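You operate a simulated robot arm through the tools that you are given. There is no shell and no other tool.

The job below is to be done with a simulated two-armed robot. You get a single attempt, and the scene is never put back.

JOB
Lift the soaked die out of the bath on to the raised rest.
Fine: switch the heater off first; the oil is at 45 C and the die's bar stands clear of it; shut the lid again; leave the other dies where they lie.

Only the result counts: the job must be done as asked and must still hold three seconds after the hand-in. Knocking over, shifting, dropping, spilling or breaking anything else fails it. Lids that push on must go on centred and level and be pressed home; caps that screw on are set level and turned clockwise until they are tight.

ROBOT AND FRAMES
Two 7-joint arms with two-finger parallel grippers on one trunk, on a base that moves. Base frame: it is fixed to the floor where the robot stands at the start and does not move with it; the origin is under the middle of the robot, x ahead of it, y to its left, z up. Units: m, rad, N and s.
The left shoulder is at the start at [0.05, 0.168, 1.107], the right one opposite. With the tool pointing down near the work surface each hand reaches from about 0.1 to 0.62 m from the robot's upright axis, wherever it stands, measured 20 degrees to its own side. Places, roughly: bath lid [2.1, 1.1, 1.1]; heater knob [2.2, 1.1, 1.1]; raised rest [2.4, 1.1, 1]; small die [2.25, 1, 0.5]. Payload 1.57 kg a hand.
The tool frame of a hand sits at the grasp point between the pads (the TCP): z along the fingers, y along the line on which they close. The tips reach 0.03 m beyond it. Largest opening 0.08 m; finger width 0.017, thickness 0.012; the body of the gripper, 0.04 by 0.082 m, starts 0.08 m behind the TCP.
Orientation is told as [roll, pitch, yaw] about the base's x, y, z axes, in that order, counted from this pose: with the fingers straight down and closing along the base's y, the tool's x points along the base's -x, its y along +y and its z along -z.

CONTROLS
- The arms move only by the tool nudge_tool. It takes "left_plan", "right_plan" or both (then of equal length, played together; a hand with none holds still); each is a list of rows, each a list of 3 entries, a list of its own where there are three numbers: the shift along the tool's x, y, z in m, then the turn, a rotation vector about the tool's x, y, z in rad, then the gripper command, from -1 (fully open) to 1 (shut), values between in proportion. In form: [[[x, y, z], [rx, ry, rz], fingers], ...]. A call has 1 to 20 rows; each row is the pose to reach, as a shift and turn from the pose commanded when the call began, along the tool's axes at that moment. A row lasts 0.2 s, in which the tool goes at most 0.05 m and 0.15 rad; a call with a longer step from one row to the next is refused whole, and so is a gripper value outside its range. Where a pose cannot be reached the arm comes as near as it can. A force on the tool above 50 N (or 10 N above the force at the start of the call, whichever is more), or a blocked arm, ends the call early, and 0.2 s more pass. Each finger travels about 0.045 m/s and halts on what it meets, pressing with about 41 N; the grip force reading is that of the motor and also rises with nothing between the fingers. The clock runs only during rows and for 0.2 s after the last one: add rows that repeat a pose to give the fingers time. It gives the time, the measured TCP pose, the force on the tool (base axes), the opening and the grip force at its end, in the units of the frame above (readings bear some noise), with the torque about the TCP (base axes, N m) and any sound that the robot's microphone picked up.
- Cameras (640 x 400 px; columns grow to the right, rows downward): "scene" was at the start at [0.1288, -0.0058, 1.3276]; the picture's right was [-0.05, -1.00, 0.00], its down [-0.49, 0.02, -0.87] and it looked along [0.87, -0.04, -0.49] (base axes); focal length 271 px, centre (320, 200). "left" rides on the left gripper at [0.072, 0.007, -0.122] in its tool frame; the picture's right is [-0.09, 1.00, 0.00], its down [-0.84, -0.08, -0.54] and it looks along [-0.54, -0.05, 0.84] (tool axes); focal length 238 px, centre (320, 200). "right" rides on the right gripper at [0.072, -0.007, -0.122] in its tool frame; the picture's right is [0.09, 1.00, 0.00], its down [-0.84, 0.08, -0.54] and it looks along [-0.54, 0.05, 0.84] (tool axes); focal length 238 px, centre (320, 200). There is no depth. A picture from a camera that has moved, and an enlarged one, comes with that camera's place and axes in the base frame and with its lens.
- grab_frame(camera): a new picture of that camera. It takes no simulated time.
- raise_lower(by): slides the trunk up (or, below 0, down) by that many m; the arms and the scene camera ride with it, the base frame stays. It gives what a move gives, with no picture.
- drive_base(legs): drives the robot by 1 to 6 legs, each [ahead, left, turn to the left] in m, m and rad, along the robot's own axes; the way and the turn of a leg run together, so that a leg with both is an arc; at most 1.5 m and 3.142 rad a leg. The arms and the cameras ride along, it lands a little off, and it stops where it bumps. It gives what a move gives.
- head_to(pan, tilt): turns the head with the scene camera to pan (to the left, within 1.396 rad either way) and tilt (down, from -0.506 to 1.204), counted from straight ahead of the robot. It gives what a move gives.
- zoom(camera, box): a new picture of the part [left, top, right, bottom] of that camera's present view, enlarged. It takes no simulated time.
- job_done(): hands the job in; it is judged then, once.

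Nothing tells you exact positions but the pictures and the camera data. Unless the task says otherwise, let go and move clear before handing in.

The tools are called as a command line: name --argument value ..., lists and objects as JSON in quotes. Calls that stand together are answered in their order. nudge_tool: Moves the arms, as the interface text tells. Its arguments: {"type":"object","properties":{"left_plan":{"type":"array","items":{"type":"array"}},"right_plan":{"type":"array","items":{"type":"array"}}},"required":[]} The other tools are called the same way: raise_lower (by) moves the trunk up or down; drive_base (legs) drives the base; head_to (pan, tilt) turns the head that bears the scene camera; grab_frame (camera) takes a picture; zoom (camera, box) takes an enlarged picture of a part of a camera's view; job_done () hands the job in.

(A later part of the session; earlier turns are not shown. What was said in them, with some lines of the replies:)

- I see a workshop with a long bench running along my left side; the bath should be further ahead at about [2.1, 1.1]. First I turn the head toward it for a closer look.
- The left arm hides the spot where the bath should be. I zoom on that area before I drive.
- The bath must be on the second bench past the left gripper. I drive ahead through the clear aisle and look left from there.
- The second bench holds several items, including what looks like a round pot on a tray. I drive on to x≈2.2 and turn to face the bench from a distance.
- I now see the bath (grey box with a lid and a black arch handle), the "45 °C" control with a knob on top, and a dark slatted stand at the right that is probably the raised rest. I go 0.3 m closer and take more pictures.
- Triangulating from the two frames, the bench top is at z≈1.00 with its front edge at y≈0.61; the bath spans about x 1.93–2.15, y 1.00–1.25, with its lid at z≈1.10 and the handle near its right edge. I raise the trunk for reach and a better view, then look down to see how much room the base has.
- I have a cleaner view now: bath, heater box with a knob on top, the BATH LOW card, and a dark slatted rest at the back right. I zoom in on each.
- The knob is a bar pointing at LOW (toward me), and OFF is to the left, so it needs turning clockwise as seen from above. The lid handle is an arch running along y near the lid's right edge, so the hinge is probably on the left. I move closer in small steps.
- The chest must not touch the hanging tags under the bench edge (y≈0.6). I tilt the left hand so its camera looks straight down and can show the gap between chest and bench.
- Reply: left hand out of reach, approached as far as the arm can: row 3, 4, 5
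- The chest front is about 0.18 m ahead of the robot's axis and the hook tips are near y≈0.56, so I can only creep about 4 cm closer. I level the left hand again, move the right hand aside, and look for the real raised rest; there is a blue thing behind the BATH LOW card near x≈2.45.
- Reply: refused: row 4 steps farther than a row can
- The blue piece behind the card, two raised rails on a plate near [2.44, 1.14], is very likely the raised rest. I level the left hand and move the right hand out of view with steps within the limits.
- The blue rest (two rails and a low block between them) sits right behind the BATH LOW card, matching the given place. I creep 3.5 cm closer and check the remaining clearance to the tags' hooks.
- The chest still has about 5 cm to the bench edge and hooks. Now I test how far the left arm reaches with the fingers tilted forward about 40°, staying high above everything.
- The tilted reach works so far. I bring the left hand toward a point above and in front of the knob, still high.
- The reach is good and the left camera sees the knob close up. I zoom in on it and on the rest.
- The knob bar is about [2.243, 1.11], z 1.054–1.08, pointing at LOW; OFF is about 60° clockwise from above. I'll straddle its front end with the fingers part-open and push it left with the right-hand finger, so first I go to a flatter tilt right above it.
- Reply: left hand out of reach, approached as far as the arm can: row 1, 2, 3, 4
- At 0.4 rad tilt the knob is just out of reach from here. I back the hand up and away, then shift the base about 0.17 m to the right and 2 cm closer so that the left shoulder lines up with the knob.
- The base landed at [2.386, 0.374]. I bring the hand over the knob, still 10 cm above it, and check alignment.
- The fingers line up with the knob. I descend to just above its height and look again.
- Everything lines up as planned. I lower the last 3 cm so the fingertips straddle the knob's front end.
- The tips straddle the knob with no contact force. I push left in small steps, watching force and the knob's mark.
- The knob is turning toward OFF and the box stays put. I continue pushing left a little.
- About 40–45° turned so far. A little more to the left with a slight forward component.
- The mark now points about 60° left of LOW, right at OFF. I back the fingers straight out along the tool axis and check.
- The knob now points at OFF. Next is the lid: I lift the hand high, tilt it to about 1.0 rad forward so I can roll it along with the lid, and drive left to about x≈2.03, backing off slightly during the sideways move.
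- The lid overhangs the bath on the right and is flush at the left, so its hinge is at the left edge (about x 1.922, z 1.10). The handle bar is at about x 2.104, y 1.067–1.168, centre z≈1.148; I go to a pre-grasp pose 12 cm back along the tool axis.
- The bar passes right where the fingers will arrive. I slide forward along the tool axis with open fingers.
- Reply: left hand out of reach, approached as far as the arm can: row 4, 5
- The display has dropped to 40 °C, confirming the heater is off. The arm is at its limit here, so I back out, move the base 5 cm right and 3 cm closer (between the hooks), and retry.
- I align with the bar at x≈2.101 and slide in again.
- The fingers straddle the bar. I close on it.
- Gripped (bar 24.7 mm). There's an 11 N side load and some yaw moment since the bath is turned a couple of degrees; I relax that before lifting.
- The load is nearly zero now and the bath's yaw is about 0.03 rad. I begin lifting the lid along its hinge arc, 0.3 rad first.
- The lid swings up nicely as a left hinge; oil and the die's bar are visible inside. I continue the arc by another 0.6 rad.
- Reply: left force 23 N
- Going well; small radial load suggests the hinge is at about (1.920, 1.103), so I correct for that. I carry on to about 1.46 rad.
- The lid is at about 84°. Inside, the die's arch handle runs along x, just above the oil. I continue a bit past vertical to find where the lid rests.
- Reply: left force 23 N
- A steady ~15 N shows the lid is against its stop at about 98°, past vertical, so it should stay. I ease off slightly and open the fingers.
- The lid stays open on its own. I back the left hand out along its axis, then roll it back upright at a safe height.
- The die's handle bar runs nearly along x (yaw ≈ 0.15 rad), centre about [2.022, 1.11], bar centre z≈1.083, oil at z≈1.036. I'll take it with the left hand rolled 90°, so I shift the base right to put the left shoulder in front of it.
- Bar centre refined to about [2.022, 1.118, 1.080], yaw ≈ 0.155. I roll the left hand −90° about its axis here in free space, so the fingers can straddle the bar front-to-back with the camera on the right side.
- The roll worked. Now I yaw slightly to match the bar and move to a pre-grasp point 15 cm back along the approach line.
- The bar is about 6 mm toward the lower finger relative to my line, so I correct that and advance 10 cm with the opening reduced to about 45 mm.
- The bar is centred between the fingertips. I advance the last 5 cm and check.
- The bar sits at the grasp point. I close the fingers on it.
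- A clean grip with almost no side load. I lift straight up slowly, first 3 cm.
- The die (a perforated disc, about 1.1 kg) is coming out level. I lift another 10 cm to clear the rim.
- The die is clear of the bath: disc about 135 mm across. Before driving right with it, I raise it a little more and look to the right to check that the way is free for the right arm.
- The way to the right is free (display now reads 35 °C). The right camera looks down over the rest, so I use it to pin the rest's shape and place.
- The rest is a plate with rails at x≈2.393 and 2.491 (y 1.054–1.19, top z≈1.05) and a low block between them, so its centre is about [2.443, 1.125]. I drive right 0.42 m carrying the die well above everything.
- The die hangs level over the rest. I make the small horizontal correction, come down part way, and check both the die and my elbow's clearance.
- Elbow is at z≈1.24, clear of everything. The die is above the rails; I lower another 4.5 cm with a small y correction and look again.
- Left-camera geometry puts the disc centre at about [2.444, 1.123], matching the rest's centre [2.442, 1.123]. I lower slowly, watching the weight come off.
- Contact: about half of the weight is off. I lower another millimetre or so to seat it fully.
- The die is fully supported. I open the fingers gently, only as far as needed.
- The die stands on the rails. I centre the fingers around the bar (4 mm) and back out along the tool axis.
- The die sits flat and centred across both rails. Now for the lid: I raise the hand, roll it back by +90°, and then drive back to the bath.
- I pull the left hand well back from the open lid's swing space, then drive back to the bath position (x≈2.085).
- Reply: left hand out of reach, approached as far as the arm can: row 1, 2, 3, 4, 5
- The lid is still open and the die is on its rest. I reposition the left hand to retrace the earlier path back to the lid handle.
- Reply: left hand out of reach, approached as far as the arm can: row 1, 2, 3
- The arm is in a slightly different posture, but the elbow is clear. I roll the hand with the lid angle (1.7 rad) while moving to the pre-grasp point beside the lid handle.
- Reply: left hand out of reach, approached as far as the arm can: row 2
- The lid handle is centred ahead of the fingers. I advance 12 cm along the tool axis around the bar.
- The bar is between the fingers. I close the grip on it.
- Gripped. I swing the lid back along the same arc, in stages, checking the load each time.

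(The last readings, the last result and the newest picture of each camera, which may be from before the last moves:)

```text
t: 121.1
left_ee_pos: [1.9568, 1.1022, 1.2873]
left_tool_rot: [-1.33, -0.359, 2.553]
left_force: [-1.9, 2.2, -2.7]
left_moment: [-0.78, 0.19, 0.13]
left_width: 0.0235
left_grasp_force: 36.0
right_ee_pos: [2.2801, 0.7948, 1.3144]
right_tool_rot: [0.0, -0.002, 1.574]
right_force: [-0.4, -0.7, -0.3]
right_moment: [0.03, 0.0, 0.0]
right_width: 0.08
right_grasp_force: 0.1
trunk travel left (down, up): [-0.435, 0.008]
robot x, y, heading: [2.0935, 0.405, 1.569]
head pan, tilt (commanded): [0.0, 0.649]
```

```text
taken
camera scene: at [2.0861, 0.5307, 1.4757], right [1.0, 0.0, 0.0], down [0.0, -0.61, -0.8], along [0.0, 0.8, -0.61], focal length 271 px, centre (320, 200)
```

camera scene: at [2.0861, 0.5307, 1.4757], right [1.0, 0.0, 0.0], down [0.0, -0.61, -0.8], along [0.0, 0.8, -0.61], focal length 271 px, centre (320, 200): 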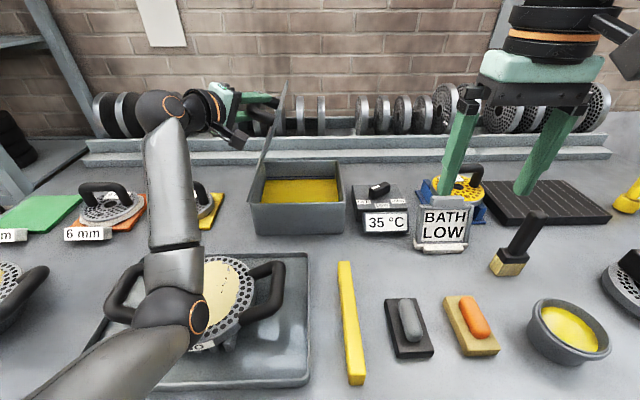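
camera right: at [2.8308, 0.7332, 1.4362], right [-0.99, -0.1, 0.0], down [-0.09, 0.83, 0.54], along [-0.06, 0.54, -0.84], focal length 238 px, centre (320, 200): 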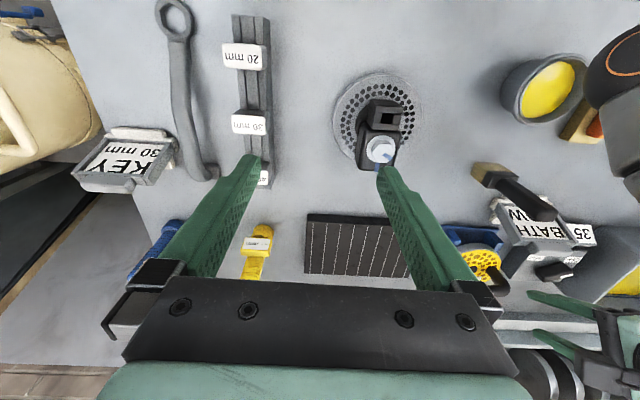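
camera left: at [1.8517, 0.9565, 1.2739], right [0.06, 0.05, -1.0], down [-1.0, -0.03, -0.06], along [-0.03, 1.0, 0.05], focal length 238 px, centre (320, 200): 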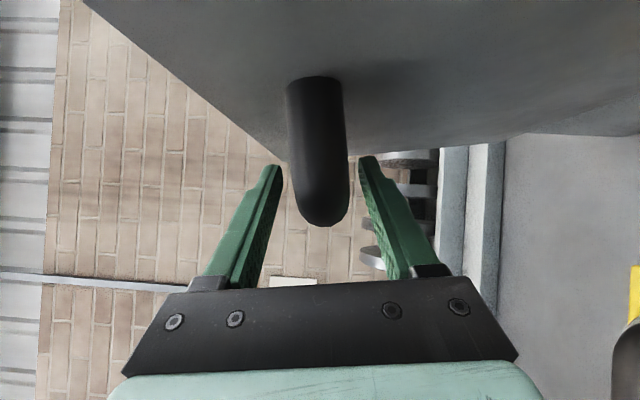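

nudge_tool --left_plan '[[[0.022, -0.0047, 0.0141], [-0.0756, 0, 0.1178], 1], [[0.0442, -0.0057, 0.0284], [-0.1513, 0, 0.2356], 1], [[0.0662, -0.003, 0.0425], [-0.2269, 0, 0.3534], 1], [[0.0879, 0.0034, 0.0565], [-0.3026, 0, 0.4712], 1]]'

grab_frame --camera "scene"

```text
t: 122.1
left_ee_pos: [2.0511, 1.104, 1.2399]
left_tool_rot: [-0.886, -0.775, 2.305]
left_force: [-4.0, 2.1, -5.7]
left_moment: [0.14, 0.02, 1.21]
left_width: 0.0238
left_grasp_force: 35.8
right_ee_pos: [2.2797, 0.7948, 1.3142]
right_tool_rot: [0.001, -0.001, 1.573]
right_force: [0.3, -0.1, -0.3]
right_moment: [0.02, -0.05, 0.01]
right_width: 0.08
right_grasp_force: 0.0
trunk travel left (down, up): [-0.435, 0.008]
robot x, y, heading: [2.0896, 0.4018, 1.571]
head pan, tilt (commanded): [0.0, 0.649]
```

```text
taken
camera scene: at [2.0854, 0.5309, 1.4756], right [1.0, 0.0, 0.0], down [0.0, -0.61, -0.8], along [0.0, 0.8, -0.61], focal length 271 px, centre (320, 200)
```

scene: 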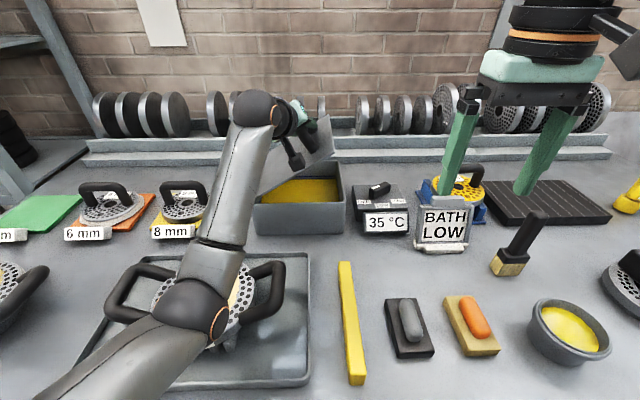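

nudge_tool --left_plan '[[[0.022, -0.0035, 0.0141], [-0.0756, 0, 0.1178], 1], [[0.0442, -0.0043, 0.0284], [-0.1513, 0, 0.2356], 1], [[0.0662, -0.0016, 0.0425], [-0.2269, 0, 0.3534], 1], [[0.0662, -0.0016, 0.0425], [-0.2269, 0, 0.3534], 1]]'

grab_frame --camera "scene"

grab_frame --camera "left"

```text
t: 123.1
left_ee_pos: [2.0942, 1.1052, 1.1744]
left_tool_rot: [-0.301, -0.978, 1.846]
left_force: [-8.7, 6.7, -5.8]
left_moment: [-0.57, -0.02, 0.75]
left_width: 0.0241
left_grasp_force: 36.1
right_ee_pos: [2.2788, 0.7941, 1.3135]
right_tool_rot: [-0.001, 0.001, 1.573]
right_force: [-0.1, 0.5, -0.4]
right_moment: [0.01, -0.01, -0.02]
right_width: 0.0799
right_grasp_force: 0.1
trunk travel left (down, up): [-0.435, 0.008]
robot x, y, heading: [2.0871, 0.4016, 1.573]
head pan, tilt (commanded): [0.0, 0.649]
```

```text
taken
camera scene: at [2.0847, 0.5318, 1.4755], right [1.0, 0.0, 0.0], down [0.0, -0.61, -0.8], along [0.0, 0.8, -0.61], focal length 271 px, centre (320, 200)
```

scene: 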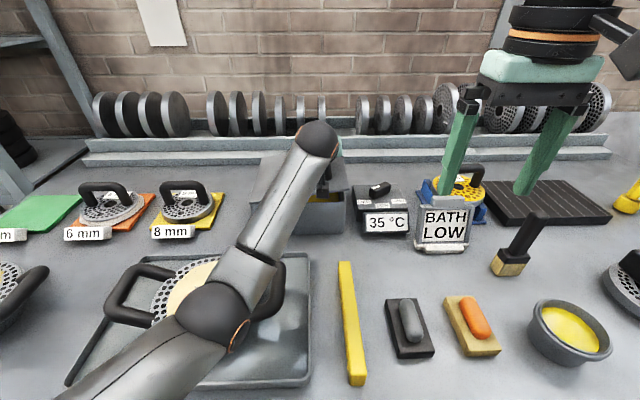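

```text
taken
camera left: at [2.0906, 0.9646, 1.1795], right [-1.0, 0.02, -0.09], down [-0.09, -0.01, 1.0], along [0.02, 1.0, 0.01], focal length 238 px, centre (320, 200)
```

left: 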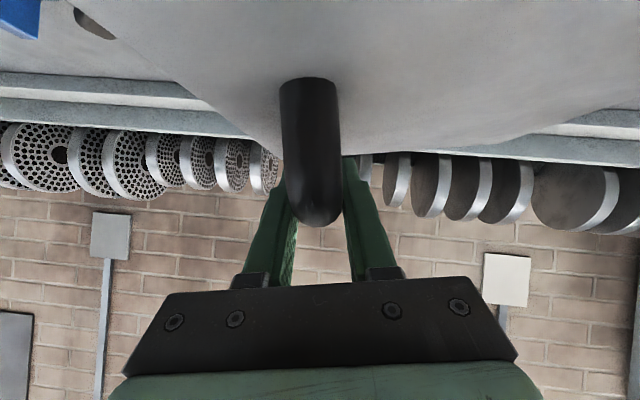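

Nearly shut (about 8° left). I close the last part slowly.

nudge_tool --left_plan '[[[0.0109, -0.0013, 0.007], [-0.0378, 0, 0.0589], 1], [[0.019, -0.0028, 0.0122], [-0.0648, 0, 0.101], 1], [[0.022, -0.0032, 0.0141], [-0.0756, 0, 0.1178], 1], [[0.022, -0.0032, 0.0141], [-0.0756, 0, 0.1178], 1]]'

zoom --camera "scene" --box '[230, 130, 390, 240]'

```text
t: 124.1
left_ee_pos: [2.1036, 1.1068, 1.1524]
left_tool_rot: [-0.05, -1.003, 1.637]
left_force: [-9.1, 3.0, -5.1]
left_moment: [-0.68, -0.12, 0.97]
left_width: 0.0238
left_grasp_force: 35.7
right_ee_pos: [2.2781, 0.7951, 1.3134]
right_tool_rot: [-0.001, 0.0, 1.573]
right_force: [-0.9, 0.7, -0.6]
right_moment: [0.0, 0.01, -0.01]
right_width: 0.0799
right_grasp_force: 0.1
trunk travel left (down, up): [-0.435, 0.008]
robot x, y, heading: [2.0896, 0.4033, 1.57]
head pan, tilt (commanded): [0.0, 0.649]
```

```text
3.64 times, centred on (310, 185) of scene
camera zoom: at [2.0848, 0.531, 1.4757], right [1.0, 0.0, 0.0], down [0.0, -0.61, -0.8], along [0.0, 0.8, -0.61], focal length 985 px, centre (356, 254)
```

zoom: 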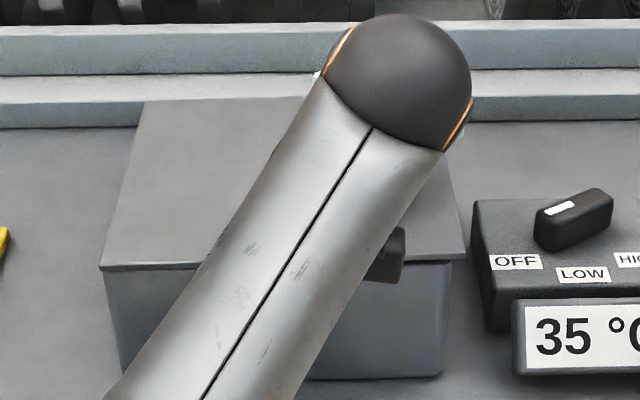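

nudge_tool --left_plan '[[[0.0039, 0.0008, 0.0025], [-0.0135, 0, 0.021], 1], [[0.0039, 0.0008, 0.0025], [-0.0135, 0, 0.021], 1]]'

```text
t: 124.7
left_ee_pos: [2.103, 1.1059, 1.1478]
left_tool_rot: [-0.005, -1.005, 1.594]
left_force: [-4.3, 11.5, -1.7]
left_moment: [-0.48, -0.07, 0.94]
left_width: 0.0239
left_grasp_force: 35.9
right_ee_pos: [2.279, 0.7949, 1.3137]
right_tool_rot: [0.0, -0.001, 1.575]
right_force: [0.1, -1.3, -0.1]
right_moment: [0.0, 0.02, -0.03]
right_width: 0.0799
right_grasp_force: 0.0
trunk travel left (down, up): [-0.435, 0.008]
robot x, y, heading: [2.0892, 0.4056, 1.57]
head pan, tilt (commanded): [0.0, 0.649]
```

nudge_tool --left_plan '[[[0.0017, 0.0004, 0.0011], [0, 0, 0], 1], [[0.0017, 0.0004, 0.0011], [0, 0, 0], 1]]'

zoom --camera "scene" --box '[230, 130, 390, 240]'

```text
t: 125.3
left_ee_pos: [2.1042, 1.1053, 1.1477]
left_tool_rot: [-0.009, -1.007, 1.598]
left_force: [-0.8, 14.8, 7.6]
left_moment: [-1.03, -0.13, 0.99]
left_width: 0.0237
left_grasp_force: 36.2
right_ee_pos: [2.2792, 0.7956, 1.314]
right_tool_rot: [0.0, 0.0, 1.574]
right_force: [0.1, -0.1, 1.0]
right_moment: [-0.03, 0.03, 0.01]
right_width: 0.0799
right_grasp_force: 0.1
trunk travel left (down, up): [-0.435, 0.008]
robot x, y, heading: [2.0892, 0.4032, 1.575]
head pan, tilt (commanded): [0.0, 0.649]
```

```text
3.64 times, centred on (310, 185) of scene
camera zoom: at [2.0863, 0.5314, 1.4758], right [1.0, 0.0, 0.0], down [0.0, -0.61, -0.8], along [0.0, 0.8, -0.61], focal length 985 px, centre (356, 254)
```

zoom: 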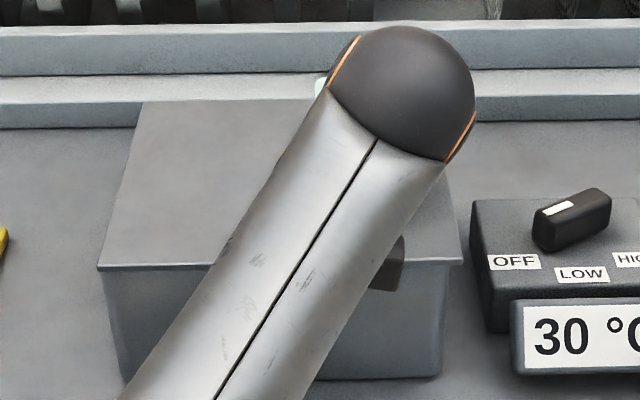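

The lid is shut and pressed (about 8 N upward reaction). I let go and back out along the tool axis.

nudge_tool --left_plan '[[[0, 0, 0], [0, 0, 0], 0.2], [[0, 0, 0], [0, 0, 0], -0.2], [[0, 0, 0], [0, 0, 0], -0.4], [[0, 0, 0], [0, 0, 0], -0.4], [[0, 0, -0.03], [0, 0, 0], -0.4], [[0, 0, -0.07], [0, 0, 0], -0.4], [[0, 0, -0.11], [0, 0, 0], -0.4], [[0, 0, -0.15], [0, 0, 0], -0.4]]'

grab_frame --camera "scene"

grab_frame --camera "left"

```text
t: 127.1
left_ee_pos: [2.106, 0.9804, 1.2274]
left_tool_rot: [-0.002, -1.005, 1.599]
left_force: [0.8, 0.4, -0.4]
left_moment: [0.0, -0.02, 0.0]
left_width: 0.0559
left_grasp_force: 0.0
right_ee_pos: [2.2792, 0.7923, 1.3145]
right_tool_rot: [0.002, -0.004, 1.575]
right_force: [0.1, 0.6, 0.1]
right_moment: [-0.02, 0.02, 0.01]
right_width: 0.0801
right_grasp_force: 0.1
trunk travel left (down, up): [-0.435, 0.008]
robot x, y, heading: [2.0873, 0.4026, 1.573]
head pan, tilt (commanded): [0.0, 0.649]
```

```text
taken
camera scene: at [2.0865, 0.5292, 1.4759], right [1.0, 0.0, 0.0], down [0.0, -0.6, -0.8], along [0.0, 0.8, -0.6], focal length 271 px, centre (320, 200)
```

scene: 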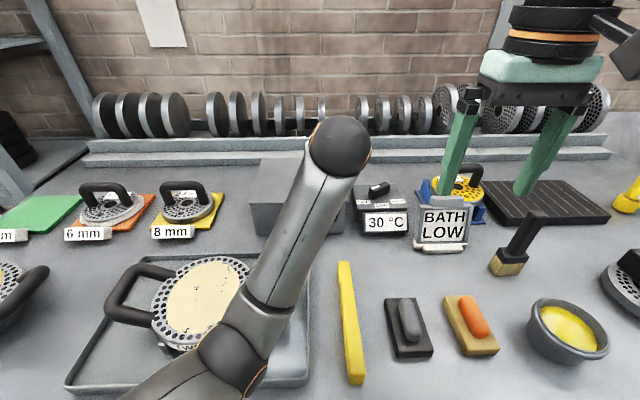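

```text
taken
camera left: at [2.1014, 0.8399, 1.2329], right [-1.0, 0.02, 0.08], down [0.08, -0.01, 1.0], along [0.02, 1.0, 0.01], focal length 238 px, centre (320, 200)
```

left: 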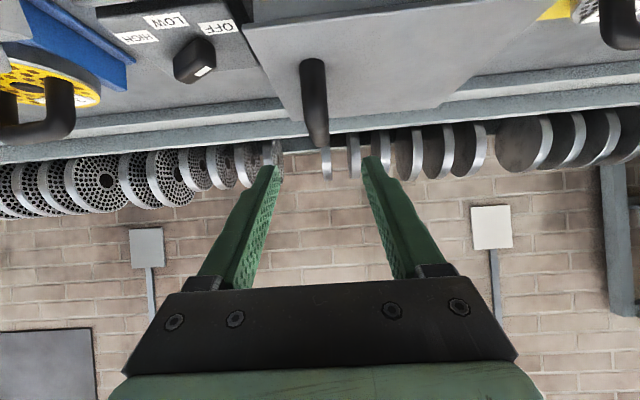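

The lid is closed. I raise the left hand away, then back the robot off to inspect the whole scene.

nudge_tool --left_plan '[[[-0.0137, 0.0172, -0.028], [0, 0.1, 0], -0.4], [[-0.0274, 0.0343, -0.056], [0, 0.2, 0], -0.4], [[-0.0411, 0.0515, -0.084], [0, 0.3, 0], -0.4], [[-0.0411, 0.0515, -0.084], [0, 0.3, 0], -0.4]]'

grab_frame --camera "scene"

```text
t: 128.1
left_ee_pos: [2.0647, 0.9792, 1.2944]
left_tool_rot: [-0.003, -0.701, 1.594]
left_force: [0.2, -0.7, -0.4]
left_moment: [-0.02, -0.03, 0.0]
left_width: 0.0559
left_grasp_force: 0.1
left hand out of reach, approached as far as the arm can: row 2, 3, 4
right_ee_pos: [2.2817, 0.7939, 1.3147]
right_tool_rot: [-0.001, -0.001, 1.574]
right_force: [0.2, 0.2, 0.2]
right_moment: [0.05, -0.02, 0.03]
right_width: 0.0801
right_grasp_force: 0.1
trunk travel left (down, up): [-0.435, 0.008]
robot x, y, heading: [2.0885, 0.4019, 1.575]
head pan, tilt (commanded): [0.0, 0.649]
```

```text
taken
camera scene: at [2.0864, 0.5295, 1.4758], right [1.0, 0.0, 0.0], down [0.0, -0.6, -0.8], along [0.0, 0.8, -0.6], focal length 271 px, centre (320, 200)
```

scene: 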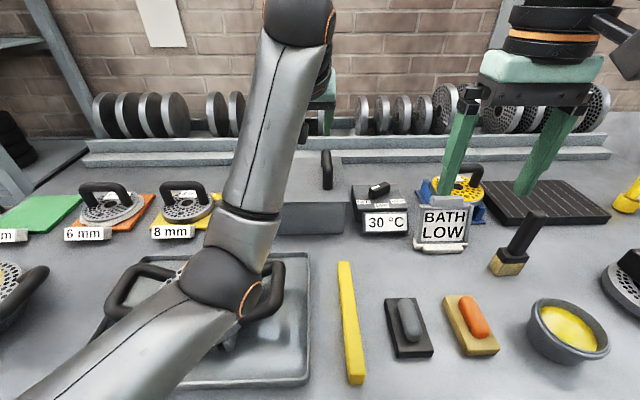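

drive_base --legs '[[-0.35, 0.0, 0.0]]'

grab_frame --camera "scene"

grab_frame --camera "left"

grab_frame --camera "right"

```text
t: 130.3
left_ee_pos: [2.0653, 0.631, 1.2945]
left_tool_rot: [-0.004, -0.705, 1.599]
left_force: [-0.8, -1.2, -0.5]
left_moment: [0.02, 0.0, 0.02]
left_width: 0.0561
left_grasp_force: 0.0
right_ee_pos: [2.2803, 0.4461, 1.3139]
right_tool_rot: [0.001, -0.001, 1.575]
right_force: [-0.1, 0.2, -0.4]
right_moment: [0.01, 0.02, 0.01]
right_width: 0.08
right_grasp_force: 0.1
trunk travel left (down, up): [-0.435, 0.008]
robot x, y, heading: [2.0904, 0.0593, 1.575]
head pan, tilt (commanded): [0.0, 0.649]
```

```text
taken
camera scene: at [2.0873, 0.1818, 1.4759], right [1.0, 0.0, 0.0], down [0.0, -0.6, -0.8], along [0.0, 0.8, -0.6], focal length 271 px, centre (320, 200)
```

scene: 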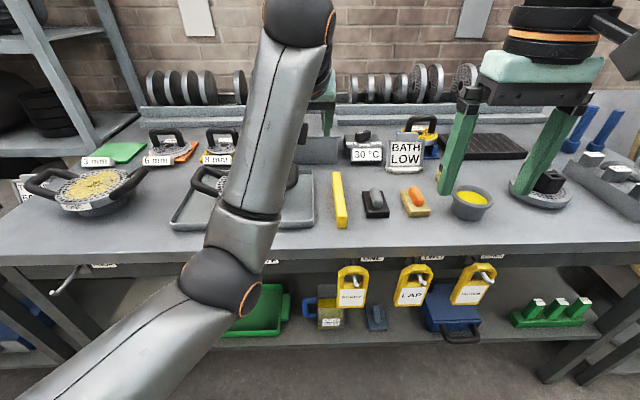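

```text
taken
camera left: at [2.0612, 0.4975, 1.3419], right [-1.0, 0.05, 0.06], down [0.07, 0.29, 0.95], along [0.03, 0.96, -0.29], focal length 238 px, centre (320, 200)
```

left: 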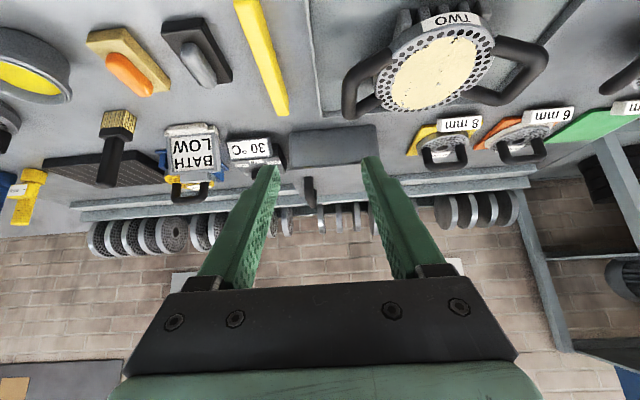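

```text
taken
camera right: at [2.2877, 0.3742, 1.4363], right [-1.0, -0.1, 0.0], down [-0.08, 0.84, 0.54], along [-0.05, 0.54, -0.84], focal length 238 px, centre (320, 200)
```

right: 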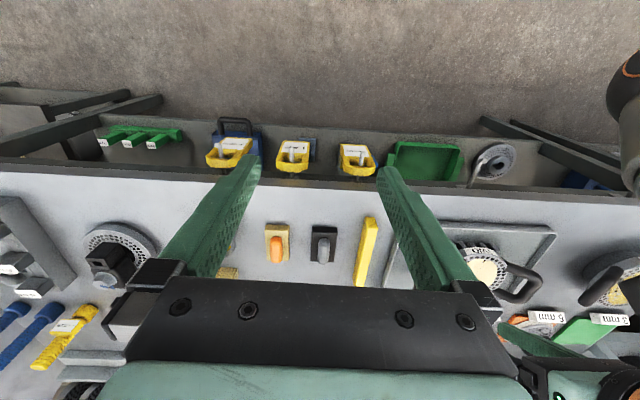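

zoom --camera "left" --box '[130, 90, 400, 220]'

drive_base --legs '[[0.0, -0.3, 0.0]]'

head_to --pan 0.1 --tilt 0.5

grab_frame --camera "scene"

```text
2.37 times, centred on (265, 155) of left
camera zoom: at [2.0612, 0.4975, 1.3419], right [-1.0, 0.05, 0.06], down [0.07, 0.29, 0.95], along [0.03, 0.96, -0.29], focal length 565 px, centre (450, 307)
```

zoom: 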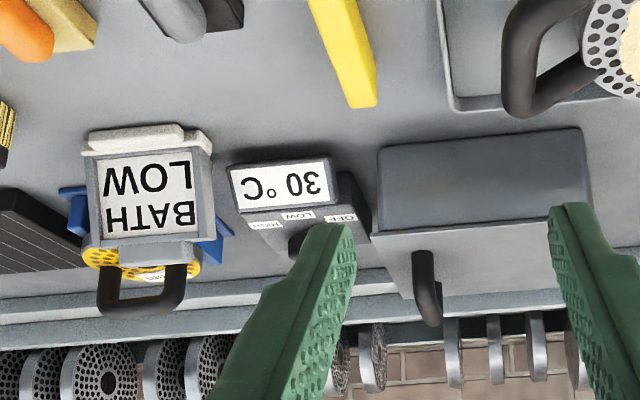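

```text
t: 133.5
left_ee_pos: [2.3571, 0.6318, 1.2939]
left_tool_rot: [-0.004, -0.703, 1.598]
left_force: [-0.1, 0.4, 0.0]
left_moment: [-0.01, 0.03, -0.04]
left_width: 0.056
left_grasp_force: 0.1
right_ee_pos: [2.571, 0.4495, 1.3136]
right_tool_rot: [0.0, -0.001, 1.578]
right_force: [0.5, -0.6, -0.1]
right_moment: [0.01, 0.0, -0.01]
right_width: 0.08
right_grasp_force: 0.0
trunk travel left (down, up): [-0.435, 0.008]
robot x, y, heading: [2.382, 0.0571, 1.578]
head pan, tilt (commanded): [0.0, 0.649]
```

```text
t: 134.2
left_ee_pos: [2.3566, 0.6331, 1.2954]
left_tool_rot: [-0.005, -0.704, 1.598]
left_force: [0.4, -0.5, -0.5]
left_moment: [0.0, 0.0, 0.03]
left_width: 0.0562
left_grasp_force: 0.0
right_ee_pos: [2.5707, 0.4482, 1.3128]
right_tool_rot: [0.001, -0.002, 1.578]
right_force: [0.2, 0.3, 0.0]
right_moment: [-0.02, -0.02, 0.0]
right_width: 0.0799
right_grasp_force: 0.0
trunk travel left (down, up): [-0.435, 0.008]
robot x, y, heading: [2.3795, 0.0564, 1.575]
head pan, tilt (commanded): [0.099, 0.499]
```

```text
taken
camera scene: at [2.3702, 0.1875, 1.4891], right [0.99, 0.1, 0.0], down [0.05, -0.48, -0.88], along [-0.09, 0.87, -0.48], focal length 271 px, centre (320, 200)
```

scene: 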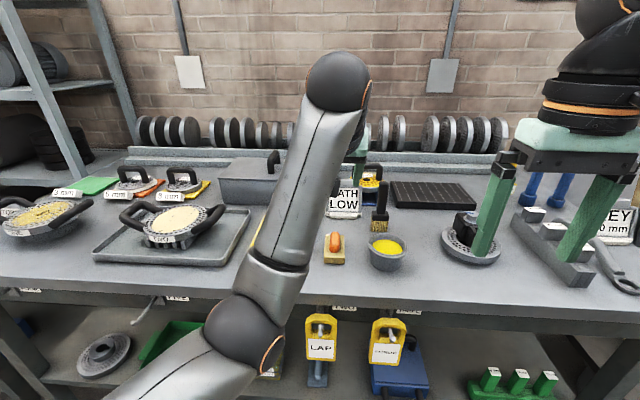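

grab_frame --camera "left"

zoom --camera "left" --box '[240, 100, 460, 210]'

zoom --camera "scene" --box '[200, 130, 300, 220]'

```text
taken
camera left: at [2.3525, 0.4994, 1.3417], right [-1.0, 0.04, 0.06], down [0.07, 0.29, 0.95], along [0.03, 0.96, -0.29], focal length 238 px, centre (320, 200)
```

left: 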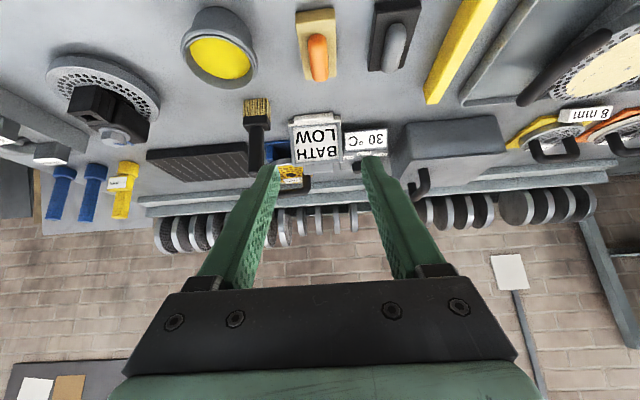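

```text
2.91 times, centred on (350, 155) of left
camera zoom: at [2.3525, 0.4994, 1.3417], right [-1.0, 0.04, 0.06], down [0.07, 0.29, 0.95], along [0.03, 0.96, -0.29], focal length 693 px, centre (233, 331)
```

zoom: 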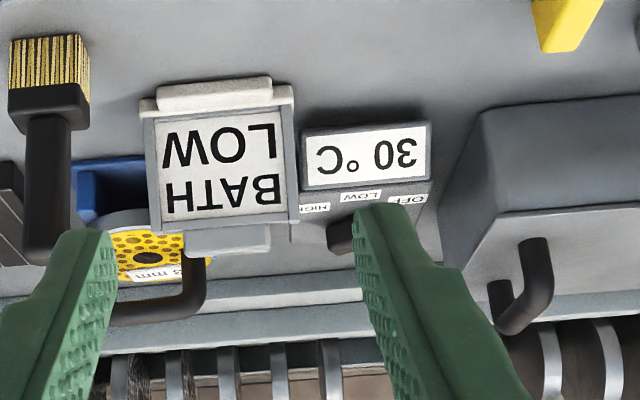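

```text
4.44 times, centred on (250, 175) of scene
camera zoom: at [2.3702, 0.1875, 1.4891], right [0.99, 0.1, 0.0], down [0.05, -0.48, -0.88], along [-0.09, 0.87, -0.48], focal length 1204 px, centre (631, 311)
```

zoom: 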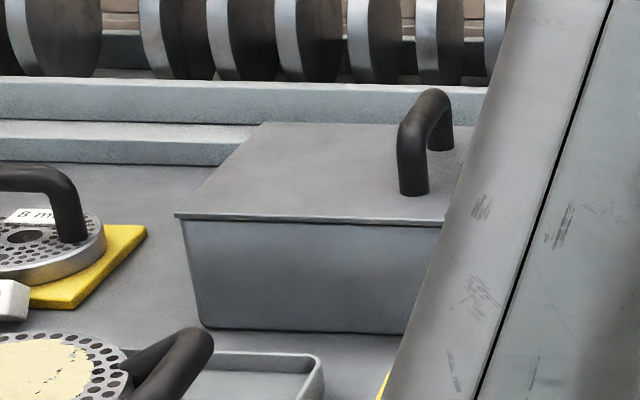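

The heater is off (display down to 30 °C), the lid is shut flat, and the 3 mm die sits level across the rails of the raised rest. Nothing else looks moved and both hands are empty and clear, so I hand the job in.

job_done

```text
The job is handed in.
```

The soaked 3 mm die is out of the bath and sits level across the two rails of the raised rest. The job has been handed in, but no verdict has come back yet.

- **Heater:** I turned the knob from LOW to OFF before touching anything else. The display has since dropped from 45 °C to 30 °C.
- **Bath lid:** It is shut again and seated flat. I pressed it lightly to check.
- **Everything else:** In the last pictures I saw no change to the other dies, the BATH LOW card, the brush or the hanging tags.
- **Robot:** Both hands are empty and clear, and the robot has backed away from the bench.

The place you gave for the rest matched the blue stand behind the BATH LOW card, so I used that and not the dark slatted board to its right.
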